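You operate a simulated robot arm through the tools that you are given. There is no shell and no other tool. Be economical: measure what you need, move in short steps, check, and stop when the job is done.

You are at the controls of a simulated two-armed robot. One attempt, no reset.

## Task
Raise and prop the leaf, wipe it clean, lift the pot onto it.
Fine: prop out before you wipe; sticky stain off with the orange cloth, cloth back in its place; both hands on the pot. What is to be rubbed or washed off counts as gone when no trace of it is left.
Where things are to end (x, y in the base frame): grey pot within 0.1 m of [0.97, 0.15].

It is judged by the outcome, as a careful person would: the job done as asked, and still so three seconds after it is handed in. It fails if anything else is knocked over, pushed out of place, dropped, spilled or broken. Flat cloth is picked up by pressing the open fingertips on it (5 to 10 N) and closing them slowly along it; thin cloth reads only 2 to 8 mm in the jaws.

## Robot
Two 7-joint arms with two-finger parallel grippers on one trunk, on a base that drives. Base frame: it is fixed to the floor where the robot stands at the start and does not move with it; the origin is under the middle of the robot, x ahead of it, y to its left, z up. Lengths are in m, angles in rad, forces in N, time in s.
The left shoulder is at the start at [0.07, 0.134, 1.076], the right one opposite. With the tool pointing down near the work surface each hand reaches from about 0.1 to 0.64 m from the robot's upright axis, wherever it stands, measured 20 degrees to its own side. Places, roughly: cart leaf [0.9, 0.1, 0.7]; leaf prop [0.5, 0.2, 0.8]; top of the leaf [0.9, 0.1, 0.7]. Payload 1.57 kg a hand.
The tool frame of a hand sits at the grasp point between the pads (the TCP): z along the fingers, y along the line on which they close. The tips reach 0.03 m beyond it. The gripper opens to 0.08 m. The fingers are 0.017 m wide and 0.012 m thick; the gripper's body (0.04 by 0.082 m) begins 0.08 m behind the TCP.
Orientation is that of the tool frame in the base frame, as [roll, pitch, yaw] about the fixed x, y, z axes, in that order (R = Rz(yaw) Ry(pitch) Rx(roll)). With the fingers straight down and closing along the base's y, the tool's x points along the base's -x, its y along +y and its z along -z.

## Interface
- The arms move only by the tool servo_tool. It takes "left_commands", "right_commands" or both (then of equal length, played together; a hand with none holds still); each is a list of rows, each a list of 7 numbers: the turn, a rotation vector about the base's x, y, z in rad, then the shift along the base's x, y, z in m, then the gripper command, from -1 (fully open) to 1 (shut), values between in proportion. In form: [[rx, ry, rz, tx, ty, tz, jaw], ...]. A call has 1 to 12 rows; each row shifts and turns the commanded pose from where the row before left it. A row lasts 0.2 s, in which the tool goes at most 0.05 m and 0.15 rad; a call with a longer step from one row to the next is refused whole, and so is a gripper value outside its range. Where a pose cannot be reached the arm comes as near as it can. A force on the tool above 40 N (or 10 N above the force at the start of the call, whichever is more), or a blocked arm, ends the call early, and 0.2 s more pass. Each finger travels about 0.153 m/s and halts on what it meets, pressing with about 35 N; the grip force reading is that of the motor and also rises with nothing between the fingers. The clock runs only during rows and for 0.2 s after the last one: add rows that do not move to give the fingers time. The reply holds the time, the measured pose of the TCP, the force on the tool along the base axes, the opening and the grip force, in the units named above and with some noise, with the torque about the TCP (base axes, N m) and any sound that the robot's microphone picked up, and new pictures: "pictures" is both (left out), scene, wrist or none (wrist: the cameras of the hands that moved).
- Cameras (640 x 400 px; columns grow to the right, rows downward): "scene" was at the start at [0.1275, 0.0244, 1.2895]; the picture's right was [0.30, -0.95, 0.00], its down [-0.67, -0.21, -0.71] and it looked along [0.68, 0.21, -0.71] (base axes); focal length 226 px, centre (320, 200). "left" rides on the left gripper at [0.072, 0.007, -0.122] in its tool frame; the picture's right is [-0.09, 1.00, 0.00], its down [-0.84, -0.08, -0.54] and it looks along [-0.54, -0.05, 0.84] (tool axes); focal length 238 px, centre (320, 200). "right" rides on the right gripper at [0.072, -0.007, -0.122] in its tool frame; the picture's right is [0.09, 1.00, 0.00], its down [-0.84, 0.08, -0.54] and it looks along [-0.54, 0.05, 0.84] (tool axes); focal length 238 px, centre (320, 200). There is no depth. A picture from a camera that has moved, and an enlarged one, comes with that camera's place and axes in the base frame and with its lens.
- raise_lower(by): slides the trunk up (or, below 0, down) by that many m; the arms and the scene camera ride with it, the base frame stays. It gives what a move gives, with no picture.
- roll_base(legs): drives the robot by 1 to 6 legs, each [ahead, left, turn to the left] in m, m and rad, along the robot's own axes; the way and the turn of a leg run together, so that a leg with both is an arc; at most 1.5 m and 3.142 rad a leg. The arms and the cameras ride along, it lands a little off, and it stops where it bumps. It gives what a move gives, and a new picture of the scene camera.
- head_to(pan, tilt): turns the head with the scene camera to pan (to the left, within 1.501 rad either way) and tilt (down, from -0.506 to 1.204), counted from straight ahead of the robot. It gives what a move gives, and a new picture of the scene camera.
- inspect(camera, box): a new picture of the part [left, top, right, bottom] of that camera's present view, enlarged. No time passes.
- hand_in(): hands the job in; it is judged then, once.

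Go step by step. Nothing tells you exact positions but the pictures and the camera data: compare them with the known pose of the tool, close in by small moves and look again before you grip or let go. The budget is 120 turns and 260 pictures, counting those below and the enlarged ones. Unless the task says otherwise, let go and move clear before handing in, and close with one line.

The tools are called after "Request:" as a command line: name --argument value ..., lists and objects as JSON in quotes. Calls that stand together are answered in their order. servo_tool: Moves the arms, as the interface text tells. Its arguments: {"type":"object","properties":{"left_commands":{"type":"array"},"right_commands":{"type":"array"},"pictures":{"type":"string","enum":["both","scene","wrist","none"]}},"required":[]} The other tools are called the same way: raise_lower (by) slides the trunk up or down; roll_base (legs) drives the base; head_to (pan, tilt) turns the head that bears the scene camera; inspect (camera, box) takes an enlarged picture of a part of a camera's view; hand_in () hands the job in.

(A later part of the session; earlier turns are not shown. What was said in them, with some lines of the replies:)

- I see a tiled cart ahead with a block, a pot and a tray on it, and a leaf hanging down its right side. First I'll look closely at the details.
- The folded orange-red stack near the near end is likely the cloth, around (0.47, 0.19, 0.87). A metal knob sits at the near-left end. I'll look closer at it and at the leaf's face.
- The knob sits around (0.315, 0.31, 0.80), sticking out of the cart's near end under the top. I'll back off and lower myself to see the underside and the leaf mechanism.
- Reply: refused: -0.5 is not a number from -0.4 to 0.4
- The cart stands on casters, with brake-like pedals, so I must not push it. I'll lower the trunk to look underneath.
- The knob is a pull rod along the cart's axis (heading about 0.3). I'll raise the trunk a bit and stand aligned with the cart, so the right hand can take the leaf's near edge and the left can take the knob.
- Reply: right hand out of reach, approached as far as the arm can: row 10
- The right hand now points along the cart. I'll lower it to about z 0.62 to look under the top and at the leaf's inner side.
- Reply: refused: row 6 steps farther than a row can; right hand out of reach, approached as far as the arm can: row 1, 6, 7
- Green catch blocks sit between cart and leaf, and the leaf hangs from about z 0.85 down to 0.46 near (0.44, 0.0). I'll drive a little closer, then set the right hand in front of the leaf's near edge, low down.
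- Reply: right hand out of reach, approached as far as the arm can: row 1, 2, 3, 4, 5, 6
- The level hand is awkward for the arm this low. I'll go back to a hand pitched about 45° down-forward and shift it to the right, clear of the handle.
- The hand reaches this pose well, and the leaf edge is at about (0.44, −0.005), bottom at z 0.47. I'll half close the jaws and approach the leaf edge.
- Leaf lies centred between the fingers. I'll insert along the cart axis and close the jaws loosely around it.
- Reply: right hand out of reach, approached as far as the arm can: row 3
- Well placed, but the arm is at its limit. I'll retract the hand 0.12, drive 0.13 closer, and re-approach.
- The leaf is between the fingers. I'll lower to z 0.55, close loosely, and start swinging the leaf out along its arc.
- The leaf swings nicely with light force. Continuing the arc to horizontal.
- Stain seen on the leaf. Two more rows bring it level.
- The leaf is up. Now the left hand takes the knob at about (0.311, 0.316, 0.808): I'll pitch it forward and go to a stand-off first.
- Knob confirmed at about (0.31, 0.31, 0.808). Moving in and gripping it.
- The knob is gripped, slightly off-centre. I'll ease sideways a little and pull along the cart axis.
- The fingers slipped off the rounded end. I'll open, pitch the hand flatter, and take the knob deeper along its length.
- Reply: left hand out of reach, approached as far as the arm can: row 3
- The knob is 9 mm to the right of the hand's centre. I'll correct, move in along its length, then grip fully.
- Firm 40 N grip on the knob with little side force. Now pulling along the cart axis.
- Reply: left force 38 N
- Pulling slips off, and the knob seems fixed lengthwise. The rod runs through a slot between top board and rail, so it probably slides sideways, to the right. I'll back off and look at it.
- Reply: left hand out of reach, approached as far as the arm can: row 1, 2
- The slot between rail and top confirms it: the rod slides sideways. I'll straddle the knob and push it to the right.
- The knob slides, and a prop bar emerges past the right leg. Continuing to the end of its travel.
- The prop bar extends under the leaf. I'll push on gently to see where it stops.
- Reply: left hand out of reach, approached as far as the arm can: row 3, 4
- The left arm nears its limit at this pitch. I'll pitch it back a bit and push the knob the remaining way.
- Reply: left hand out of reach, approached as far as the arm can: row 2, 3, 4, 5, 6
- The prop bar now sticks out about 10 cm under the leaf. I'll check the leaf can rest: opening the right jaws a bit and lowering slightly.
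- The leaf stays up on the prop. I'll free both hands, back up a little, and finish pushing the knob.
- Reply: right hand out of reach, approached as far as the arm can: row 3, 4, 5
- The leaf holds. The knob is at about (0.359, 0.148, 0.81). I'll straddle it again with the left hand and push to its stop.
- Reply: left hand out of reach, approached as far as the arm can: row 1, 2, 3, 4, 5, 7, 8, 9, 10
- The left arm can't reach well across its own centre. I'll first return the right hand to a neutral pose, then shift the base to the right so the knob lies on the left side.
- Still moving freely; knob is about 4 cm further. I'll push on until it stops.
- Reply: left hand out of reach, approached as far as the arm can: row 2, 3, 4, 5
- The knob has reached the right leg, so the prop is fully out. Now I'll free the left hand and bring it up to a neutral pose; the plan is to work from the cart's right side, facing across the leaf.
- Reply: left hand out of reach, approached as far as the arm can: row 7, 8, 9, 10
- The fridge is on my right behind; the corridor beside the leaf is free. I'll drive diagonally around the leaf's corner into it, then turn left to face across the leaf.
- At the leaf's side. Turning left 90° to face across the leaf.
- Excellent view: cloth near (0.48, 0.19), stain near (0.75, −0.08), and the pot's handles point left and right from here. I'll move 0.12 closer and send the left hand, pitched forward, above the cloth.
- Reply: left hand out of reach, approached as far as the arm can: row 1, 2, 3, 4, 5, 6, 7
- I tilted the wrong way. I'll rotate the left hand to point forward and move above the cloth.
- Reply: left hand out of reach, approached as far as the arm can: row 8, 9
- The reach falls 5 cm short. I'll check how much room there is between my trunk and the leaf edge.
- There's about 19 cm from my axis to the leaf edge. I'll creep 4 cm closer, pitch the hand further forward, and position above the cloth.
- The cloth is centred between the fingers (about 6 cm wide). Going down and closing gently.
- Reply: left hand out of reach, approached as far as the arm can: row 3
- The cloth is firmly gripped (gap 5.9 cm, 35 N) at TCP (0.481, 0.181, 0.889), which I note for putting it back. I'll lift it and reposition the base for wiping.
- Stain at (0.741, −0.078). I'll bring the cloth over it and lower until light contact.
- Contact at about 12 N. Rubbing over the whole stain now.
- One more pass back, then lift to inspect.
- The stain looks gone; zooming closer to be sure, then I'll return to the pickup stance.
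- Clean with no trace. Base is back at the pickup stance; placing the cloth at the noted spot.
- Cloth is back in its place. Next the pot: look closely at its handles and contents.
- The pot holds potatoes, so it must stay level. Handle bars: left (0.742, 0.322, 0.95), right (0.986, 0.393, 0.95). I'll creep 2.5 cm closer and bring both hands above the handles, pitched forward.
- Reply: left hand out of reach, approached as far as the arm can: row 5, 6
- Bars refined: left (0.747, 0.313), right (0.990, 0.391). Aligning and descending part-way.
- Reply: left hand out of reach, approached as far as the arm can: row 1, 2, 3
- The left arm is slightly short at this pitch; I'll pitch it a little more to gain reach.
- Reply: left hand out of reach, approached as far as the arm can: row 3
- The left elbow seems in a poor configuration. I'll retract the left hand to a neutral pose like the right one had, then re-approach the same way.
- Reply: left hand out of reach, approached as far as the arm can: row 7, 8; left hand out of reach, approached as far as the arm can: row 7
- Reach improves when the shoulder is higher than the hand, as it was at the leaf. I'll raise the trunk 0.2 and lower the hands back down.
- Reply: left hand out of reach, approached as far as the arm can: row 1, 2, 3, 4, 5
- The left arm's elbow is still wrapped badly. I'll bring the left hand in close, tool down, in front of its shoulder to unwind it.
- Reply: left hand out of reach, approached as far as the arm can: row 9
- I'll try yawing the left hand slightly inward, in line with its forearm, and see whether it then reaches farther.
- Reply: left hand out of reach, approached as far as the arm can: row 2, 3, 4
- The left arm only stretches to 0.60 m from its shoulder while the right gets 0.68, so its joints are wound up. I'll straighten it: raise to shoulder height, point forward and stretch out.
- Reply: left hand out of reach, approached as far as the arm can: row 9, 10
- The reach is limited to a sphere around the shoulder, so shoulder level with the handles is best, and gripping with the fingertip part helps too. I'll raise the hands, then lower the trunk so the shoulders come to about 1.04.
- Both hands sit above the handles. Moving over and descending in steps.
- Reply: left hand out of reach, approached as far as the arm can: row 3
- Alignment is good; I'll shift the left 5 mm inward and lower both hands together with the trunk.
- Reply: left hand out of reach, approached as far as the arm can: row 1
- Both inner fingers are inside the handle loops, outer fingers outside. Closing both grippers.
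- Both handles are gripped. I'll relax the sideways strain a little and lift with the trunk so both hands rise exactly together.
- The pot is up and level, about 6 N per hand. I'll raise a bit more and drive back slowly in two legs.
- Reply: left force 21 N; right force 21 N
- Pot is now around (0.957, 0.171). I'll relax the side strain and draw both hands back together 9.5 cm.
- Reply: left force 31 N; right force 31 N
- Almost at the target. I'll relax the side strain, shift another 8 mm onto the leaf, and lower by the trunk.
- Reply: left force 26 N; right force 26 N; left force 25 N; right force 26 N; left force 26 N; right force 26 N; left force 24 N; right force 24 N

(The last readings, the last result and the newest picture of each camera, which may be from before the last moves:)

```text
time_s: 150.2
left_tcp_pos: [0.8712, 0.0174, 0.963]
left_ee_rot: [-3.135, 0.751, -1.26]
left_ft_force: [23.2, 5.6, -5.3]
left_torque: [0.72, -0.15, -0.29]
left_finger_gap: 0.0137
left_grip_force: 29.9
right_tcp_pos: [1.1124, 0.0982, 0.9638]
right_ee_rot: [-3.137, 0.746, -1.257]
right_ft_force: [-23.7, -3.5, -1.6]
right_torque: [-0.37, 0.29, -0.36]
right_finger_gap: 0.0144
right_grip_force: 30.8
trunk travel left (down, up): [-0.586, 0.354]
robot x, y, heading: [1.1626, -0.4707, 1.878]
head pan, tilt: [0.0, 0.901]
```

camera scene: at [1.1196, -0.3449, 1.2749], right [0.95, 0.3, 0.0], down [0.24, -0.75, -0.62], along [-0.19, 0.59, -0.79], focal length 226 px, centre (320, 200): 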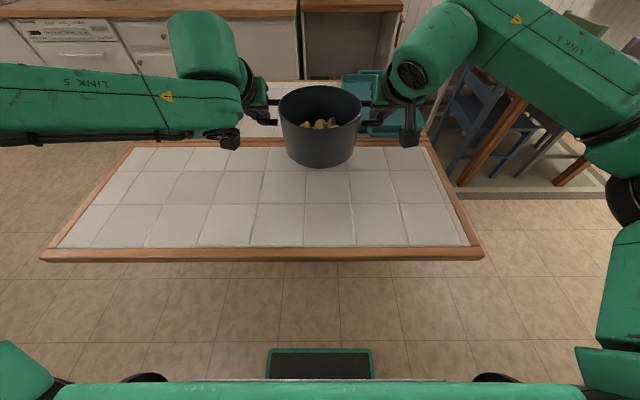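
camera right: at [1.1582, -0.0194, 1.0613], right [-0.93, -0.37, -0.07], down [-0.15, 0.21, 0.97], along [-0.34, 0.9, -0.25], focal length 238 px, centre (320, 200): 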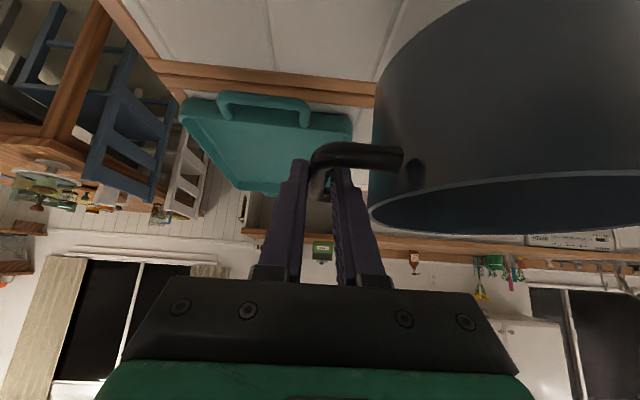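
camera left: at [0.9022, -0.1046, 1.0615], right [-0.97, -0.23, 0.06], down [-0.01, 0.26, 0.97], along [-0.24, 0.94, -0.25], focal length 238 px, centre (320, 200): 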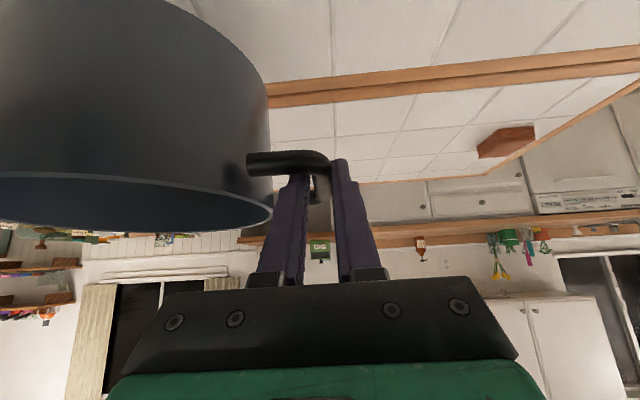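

Touching down on the right. A touch lower, then relax the side strain.

Request:
raise_lower --by -0.003

Request:
servo_tool --left_commands '[[0, 0, 0, 0.001, 0.0003, 0, 1], [0, 0, 0, 0.001, 0.0003, 0, 1], [0, 0, 0, 0, 0, 0, 1]]' --right_commands '[[0, 0, 0, -0.001, -0.0003, 0, 1], [0, 0, 0, -0.001, -0.0003, 0, 1], [0, 0, 0, 0, 0, 0, 1]]' --pictures "scene"

```text
time_s: 150.8
left_tcp_pos: [0.871, 0.0171, 0.962]
left_ee_rot: [-3.137, 0.754, -1.262]
left_ft_force: [21.1, 8.1, 1.6]
left_torque: [1.01, -0.04, -0.19]
left_finger_gap: 0.0134
left_grip_force: 30.2
right_tcp_pos: [1.1128, 0.0985, 0.9621]
right_ee_rot: [-3.14, 0.75, -1.26]
right_ft_force: [-22.4, -2.0, 8.7]
right_torque: [0.88, 0.6, -0.46]
right_finger_gap: 0.0143
right_grip_force: 30.5
trunk travel left (down, up): [-0.583, 0.357]
robot x, y, heading: [1.1613, -0.4652, 1.879]
head pan, tilt: [0.0, 0.901]
```

```text
time_s: 151.6
left_tcp_pos: [0.8732, 0.0156, 0.9608]
left_ee_rot: [-3.14, 0.751, -1.258]
left_ft_force: [4.2, 0.3, 2.8]
left_torque: [0.92, 0.2, -0.25]
left_finger_gap: 0.0137
left_grip_force: 30.1
right_tcp_pos: [1.1132, 0.0982, 0.9622]
right_ee_rot: [-3.134, 0.748, -1.259]
right_ft_force: [-4.3, 4.5, 8.6]
right_torque: [0.94, 0.28, -0.71]
right_finger_gap: 0.0143
right_grip_force: 31.1
trunk travel left (down, up): [-0.583, 0.357]
robot x, y, heading: [1.1616, -0.4683, 1.876]
head pan, tilt: [0.0, 0.901]
camera scene: at [1.1213, -0.3498, 1.2135], right [0.95, 0.3, 0.0], down [0.24, -0.75, -0.62], along [-0.19, 0.59, -0.78], focal length 226 px, centre (320, 200)
```

scene: 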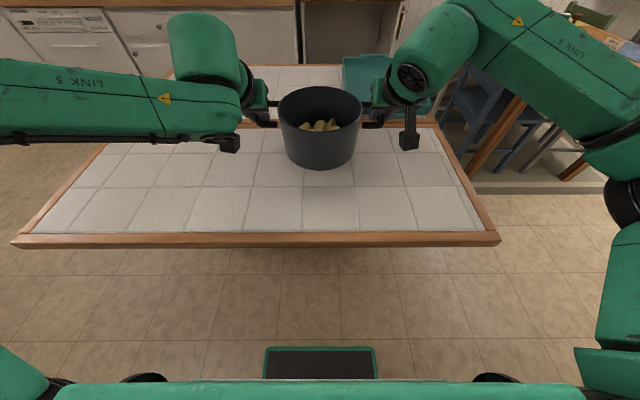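

Pot stands on the leaf near (0.985, 0.08). Opening both grippers and rising straight up out of the loops.

Request:
servo_tool --left_commands '[[0, 0, 0, 0, 0, 0, 0.5], [0, 0, 0, 0, 0, 0, 0.3], [0, 0, 0, 0, 0, 0, 0], [0, 0, 0, 0, 0, 0, 0]]' --right_commands '[[0, 0, 0, 0, 0, 0, 0.5], [0, 0, 0, 0, 0, 0, 0.3], [0, 0, 0, 0, 0, 0, 0], [0, 0, 0, 0, 0, 0, 0]]' --pictures "wrist"

Request:
raise_lower --by 0.06

Request:
inspect --camera "scene" --box '[200, 50, 440, 200]'

```text
time_s: 152.6
left_tcp_pos: [0.8728, 0.0186, 0.9595]
left_ee_rot: [-3.138, 0.75, -1.263]
left_ft_force: [0.3, 0.2, 0.2]
left_torque: [-0.01, -0.02, -0.01]
left_finger_gap: 0.0404
left_grip_force: 0.1
right_tcp_pos: [1.1113, 0.0978, 0.9596]
right_ee_rot: [-3.135, 0.747, -1.257]
right_ft_force: [0.8, 0.7, 0.1]
right_torque: [0.01, -0.01, 0.04]
right_finger_gap: 0.0401
right_grip_force: 0.0
trunk travel left (down, up): [-0.583, 0.357]
robot x, y, heading: [1.1591, -0.4687, 1.879]
head pan, tilt: [0.0, 0.901]
camera right: at [1.159, -0.03, 1.0008], right [-0.93, -0.37, -0.07], down [-0.15, 0.21, 0.97], along [-0.34, 0.91, -0.25], focal length 238 px, centre (320, 200)
camera left: at [0.9076, -0.1143, 1.001], right [-0.97, -0.24, 0.06], down [0.0, 0.25, 0.97], along [-0.24, 0.94, -0.25], focal length 238 px, centre (320, 200)
```

right: 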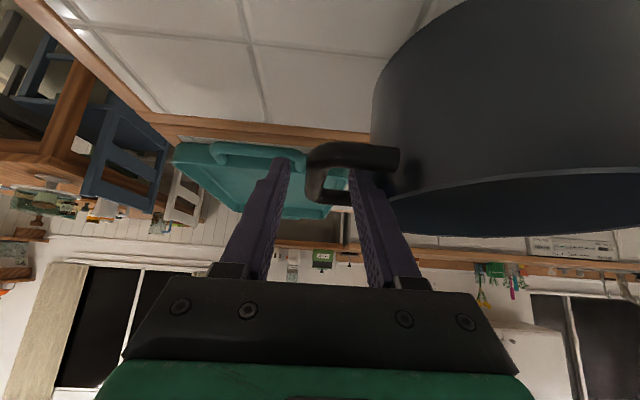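
left: 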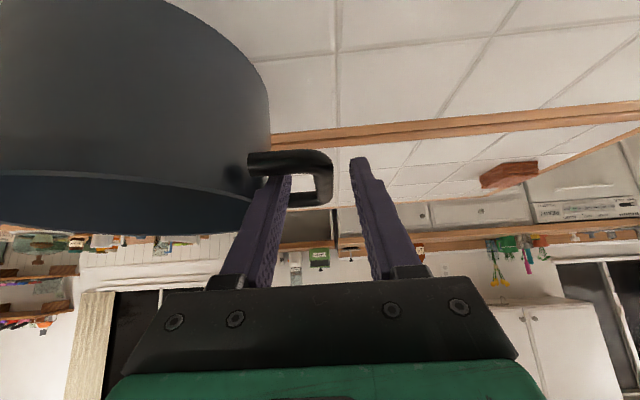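

```text
time_s: 153.6
left_tcp_pos: [0.8741, 0.0171, 1.0202]
left_ee_rot: [-3.139, 0.748, -1.261]
left_ft_force: [0.4, 0.3, -0.4]
left_torque: [0.03, 0.01, -0.01]
left_finger_gap: 0.0399
left_grip_force: 0.2
right_tcp_pos: [1.1113, 0.0988, 1.0206]
right_ee_rot: [-3.135, 0.746, -1.258]
right_ft_force: [0.0, 0.8, 0.0]
right_torque: [0.0, -0.01, -0.01]
right_finger_gap: 0.0399
right_grip_force: 0.2
trunk travel left (down, up): [-0.643, 0.297]
robot x, y, heading: [1.1581, -0.4658, 1.876]
head pan, tilt: [0.0, 0.901]
```

```text
2.67 times, centred on (320, 125) of scene
camera zoom: at [1.1207, -0.3481, 1.2733], right [0.95, 0.3, 0.0], down [0.24, -0.75, -0.62], along [-0.19, 0.59, -0.78], focal length 602 px, centre (320, 400)
```

zoom: 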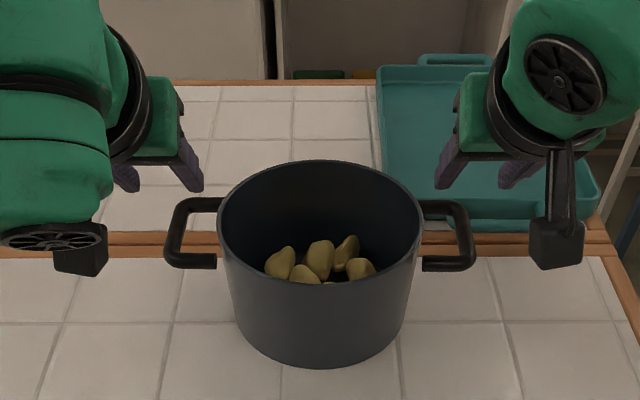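

Released cleanly. Rising further and backing off, then a final look.

Request:
raise_lower --by 0.2

Request:
servo_tool --left_commands '[[0, 0, 0, -0.025, -0.03, 0, 0], [0, 0, 0, -0.025, -0.03, 0, 0], [0, 0, 0, -0.025, -0.03, 0, 0], [0, 0, 0, 0, 0, 0, 0]]' --right_commands '[[0, 0, 0, 0.035, -0.02, 0, 0], [0, 0, 0, 0.035, -0.02, 0, 0], [0, 0, 0, 0.035, -0.02, 0, 0], [0, 0, 0, 0, 0, 0, 0]]'

Request:
inspect --camera "scene" --box '[40, 80, 500, 367]'

```text
time_s: 155.7
left_tcp_pos: [0.8737, 0.0177, 1.2208]
left_ee_rot: [-3.138, 0.752, -1.262]
left_ft_force: [-0.1, -0.2, 0.0]
left_torque: [0.01, -0.02, 0.03]
left_finger_gap: 0.0399
left_grip_force: 0.0
right_tcp_pos: [1.1117, 0.0981, 1.2198]
right_ee_rot: [-3.134, 0.744, -1.255]
right_ft_force: [0.0, -0.5, 0.9]
right_torque: [0.02, -0.01, -0.02]
right_finger_gap: 0.0402
right_grip_force: 0.0
trunk travel left (down, up): [-0.843, 0.097]
robot x, y, heading: [1.16, -0.4702, 1.875]
head pan, tilt: [0.0, 0.901]
```

```text
time_s: 156.7
left_tcp_pos: [0.7973, -0.0727, 1.22]
left_ee_rot: [-3.138, 0.75, -1.262]
left_ft_force: [-0.2, 0.2, -1.3]
left_torque: [0.01, -0.02, -0.03]
left_finger_gap: 0.0398
left_grip_force: 0.0
right_tcp_pos: [1.2175, 0.0391, 1.2195]
right_ee_rot: [-3.135, 0.744, -1.255]
right_ft_force: [0.7, -0.2, 0.6]
right_torque: [0.01, 0.02, -0.04]
right_finger_gap: 0.0402
right_grip_force: 0.0
trunk travel left (down, up): [-0.843, 0.097]
robot x, y, heading: [1.1633, -0.4675, 1.874]
head pan, tilt: [0.0, 0.901]
camera scene: at [1.1205, -0.3473, 1.4732], right [0.95, 0.3, 0.0], down [0.24, -0.75, -0.62], along [-0.19, 0.59, -0.78], focal length 226 px, centre (320, 200)
camera right: at [1.2642, -0.0886, 1.2608], right [-0.93, -0.37, -0.07], down [-0.15, 0.21, 0.97], along [-0.34, 0.91, -0.25], focal length 238 px, centre (320, 200)
camera left: at [0.8315, -0.204, 1.2604], right [-0.97, -0.24, 0.06], down [0.0, 0.26, 0.97], along [-0.24, 0.94, -0.25], focal length 238 px, centre (320, 200)
```

scene: 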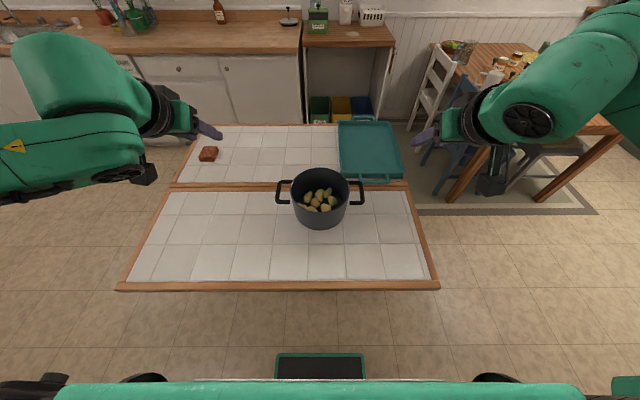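
right: 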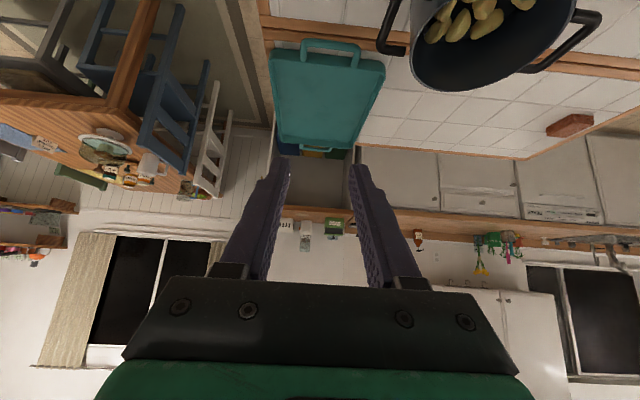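
left: 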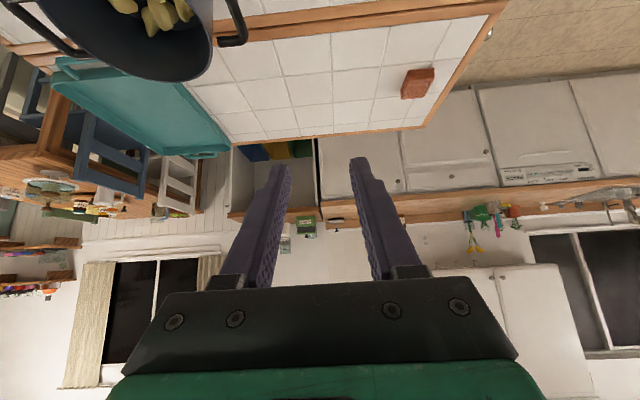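

```text
1.39 times, centred on (270, 224) of scene
camera zoom: at [1.1205, -0.3473, 1.4732], right [0.95, 0.3, 0.0], down [0.24, -0.75, -0.62], along [-0.19, 0.59, -0.78], focal length 314 px, centre (390, 167)
```

zoom: 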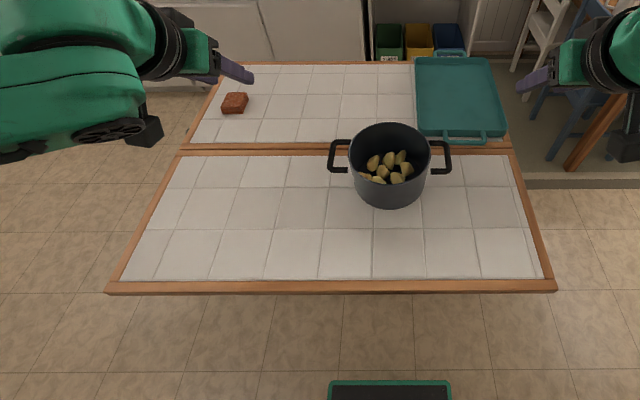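

The pot stands on the raised, propped, clean leaf at about (0.984, 0.08), roughly 0.07 m from the target. The cloth is back in its place and both hands are clear, so I'm handing in.

Request:
hand_in

```text
The job is handed in.
```

I raised the leaf and propped it, wiped off the stain with no trace left, and put the orange cloth back where it was. The pot went onto the leaf in both hands, about 0.07 m from the target point, and the job is handed in.
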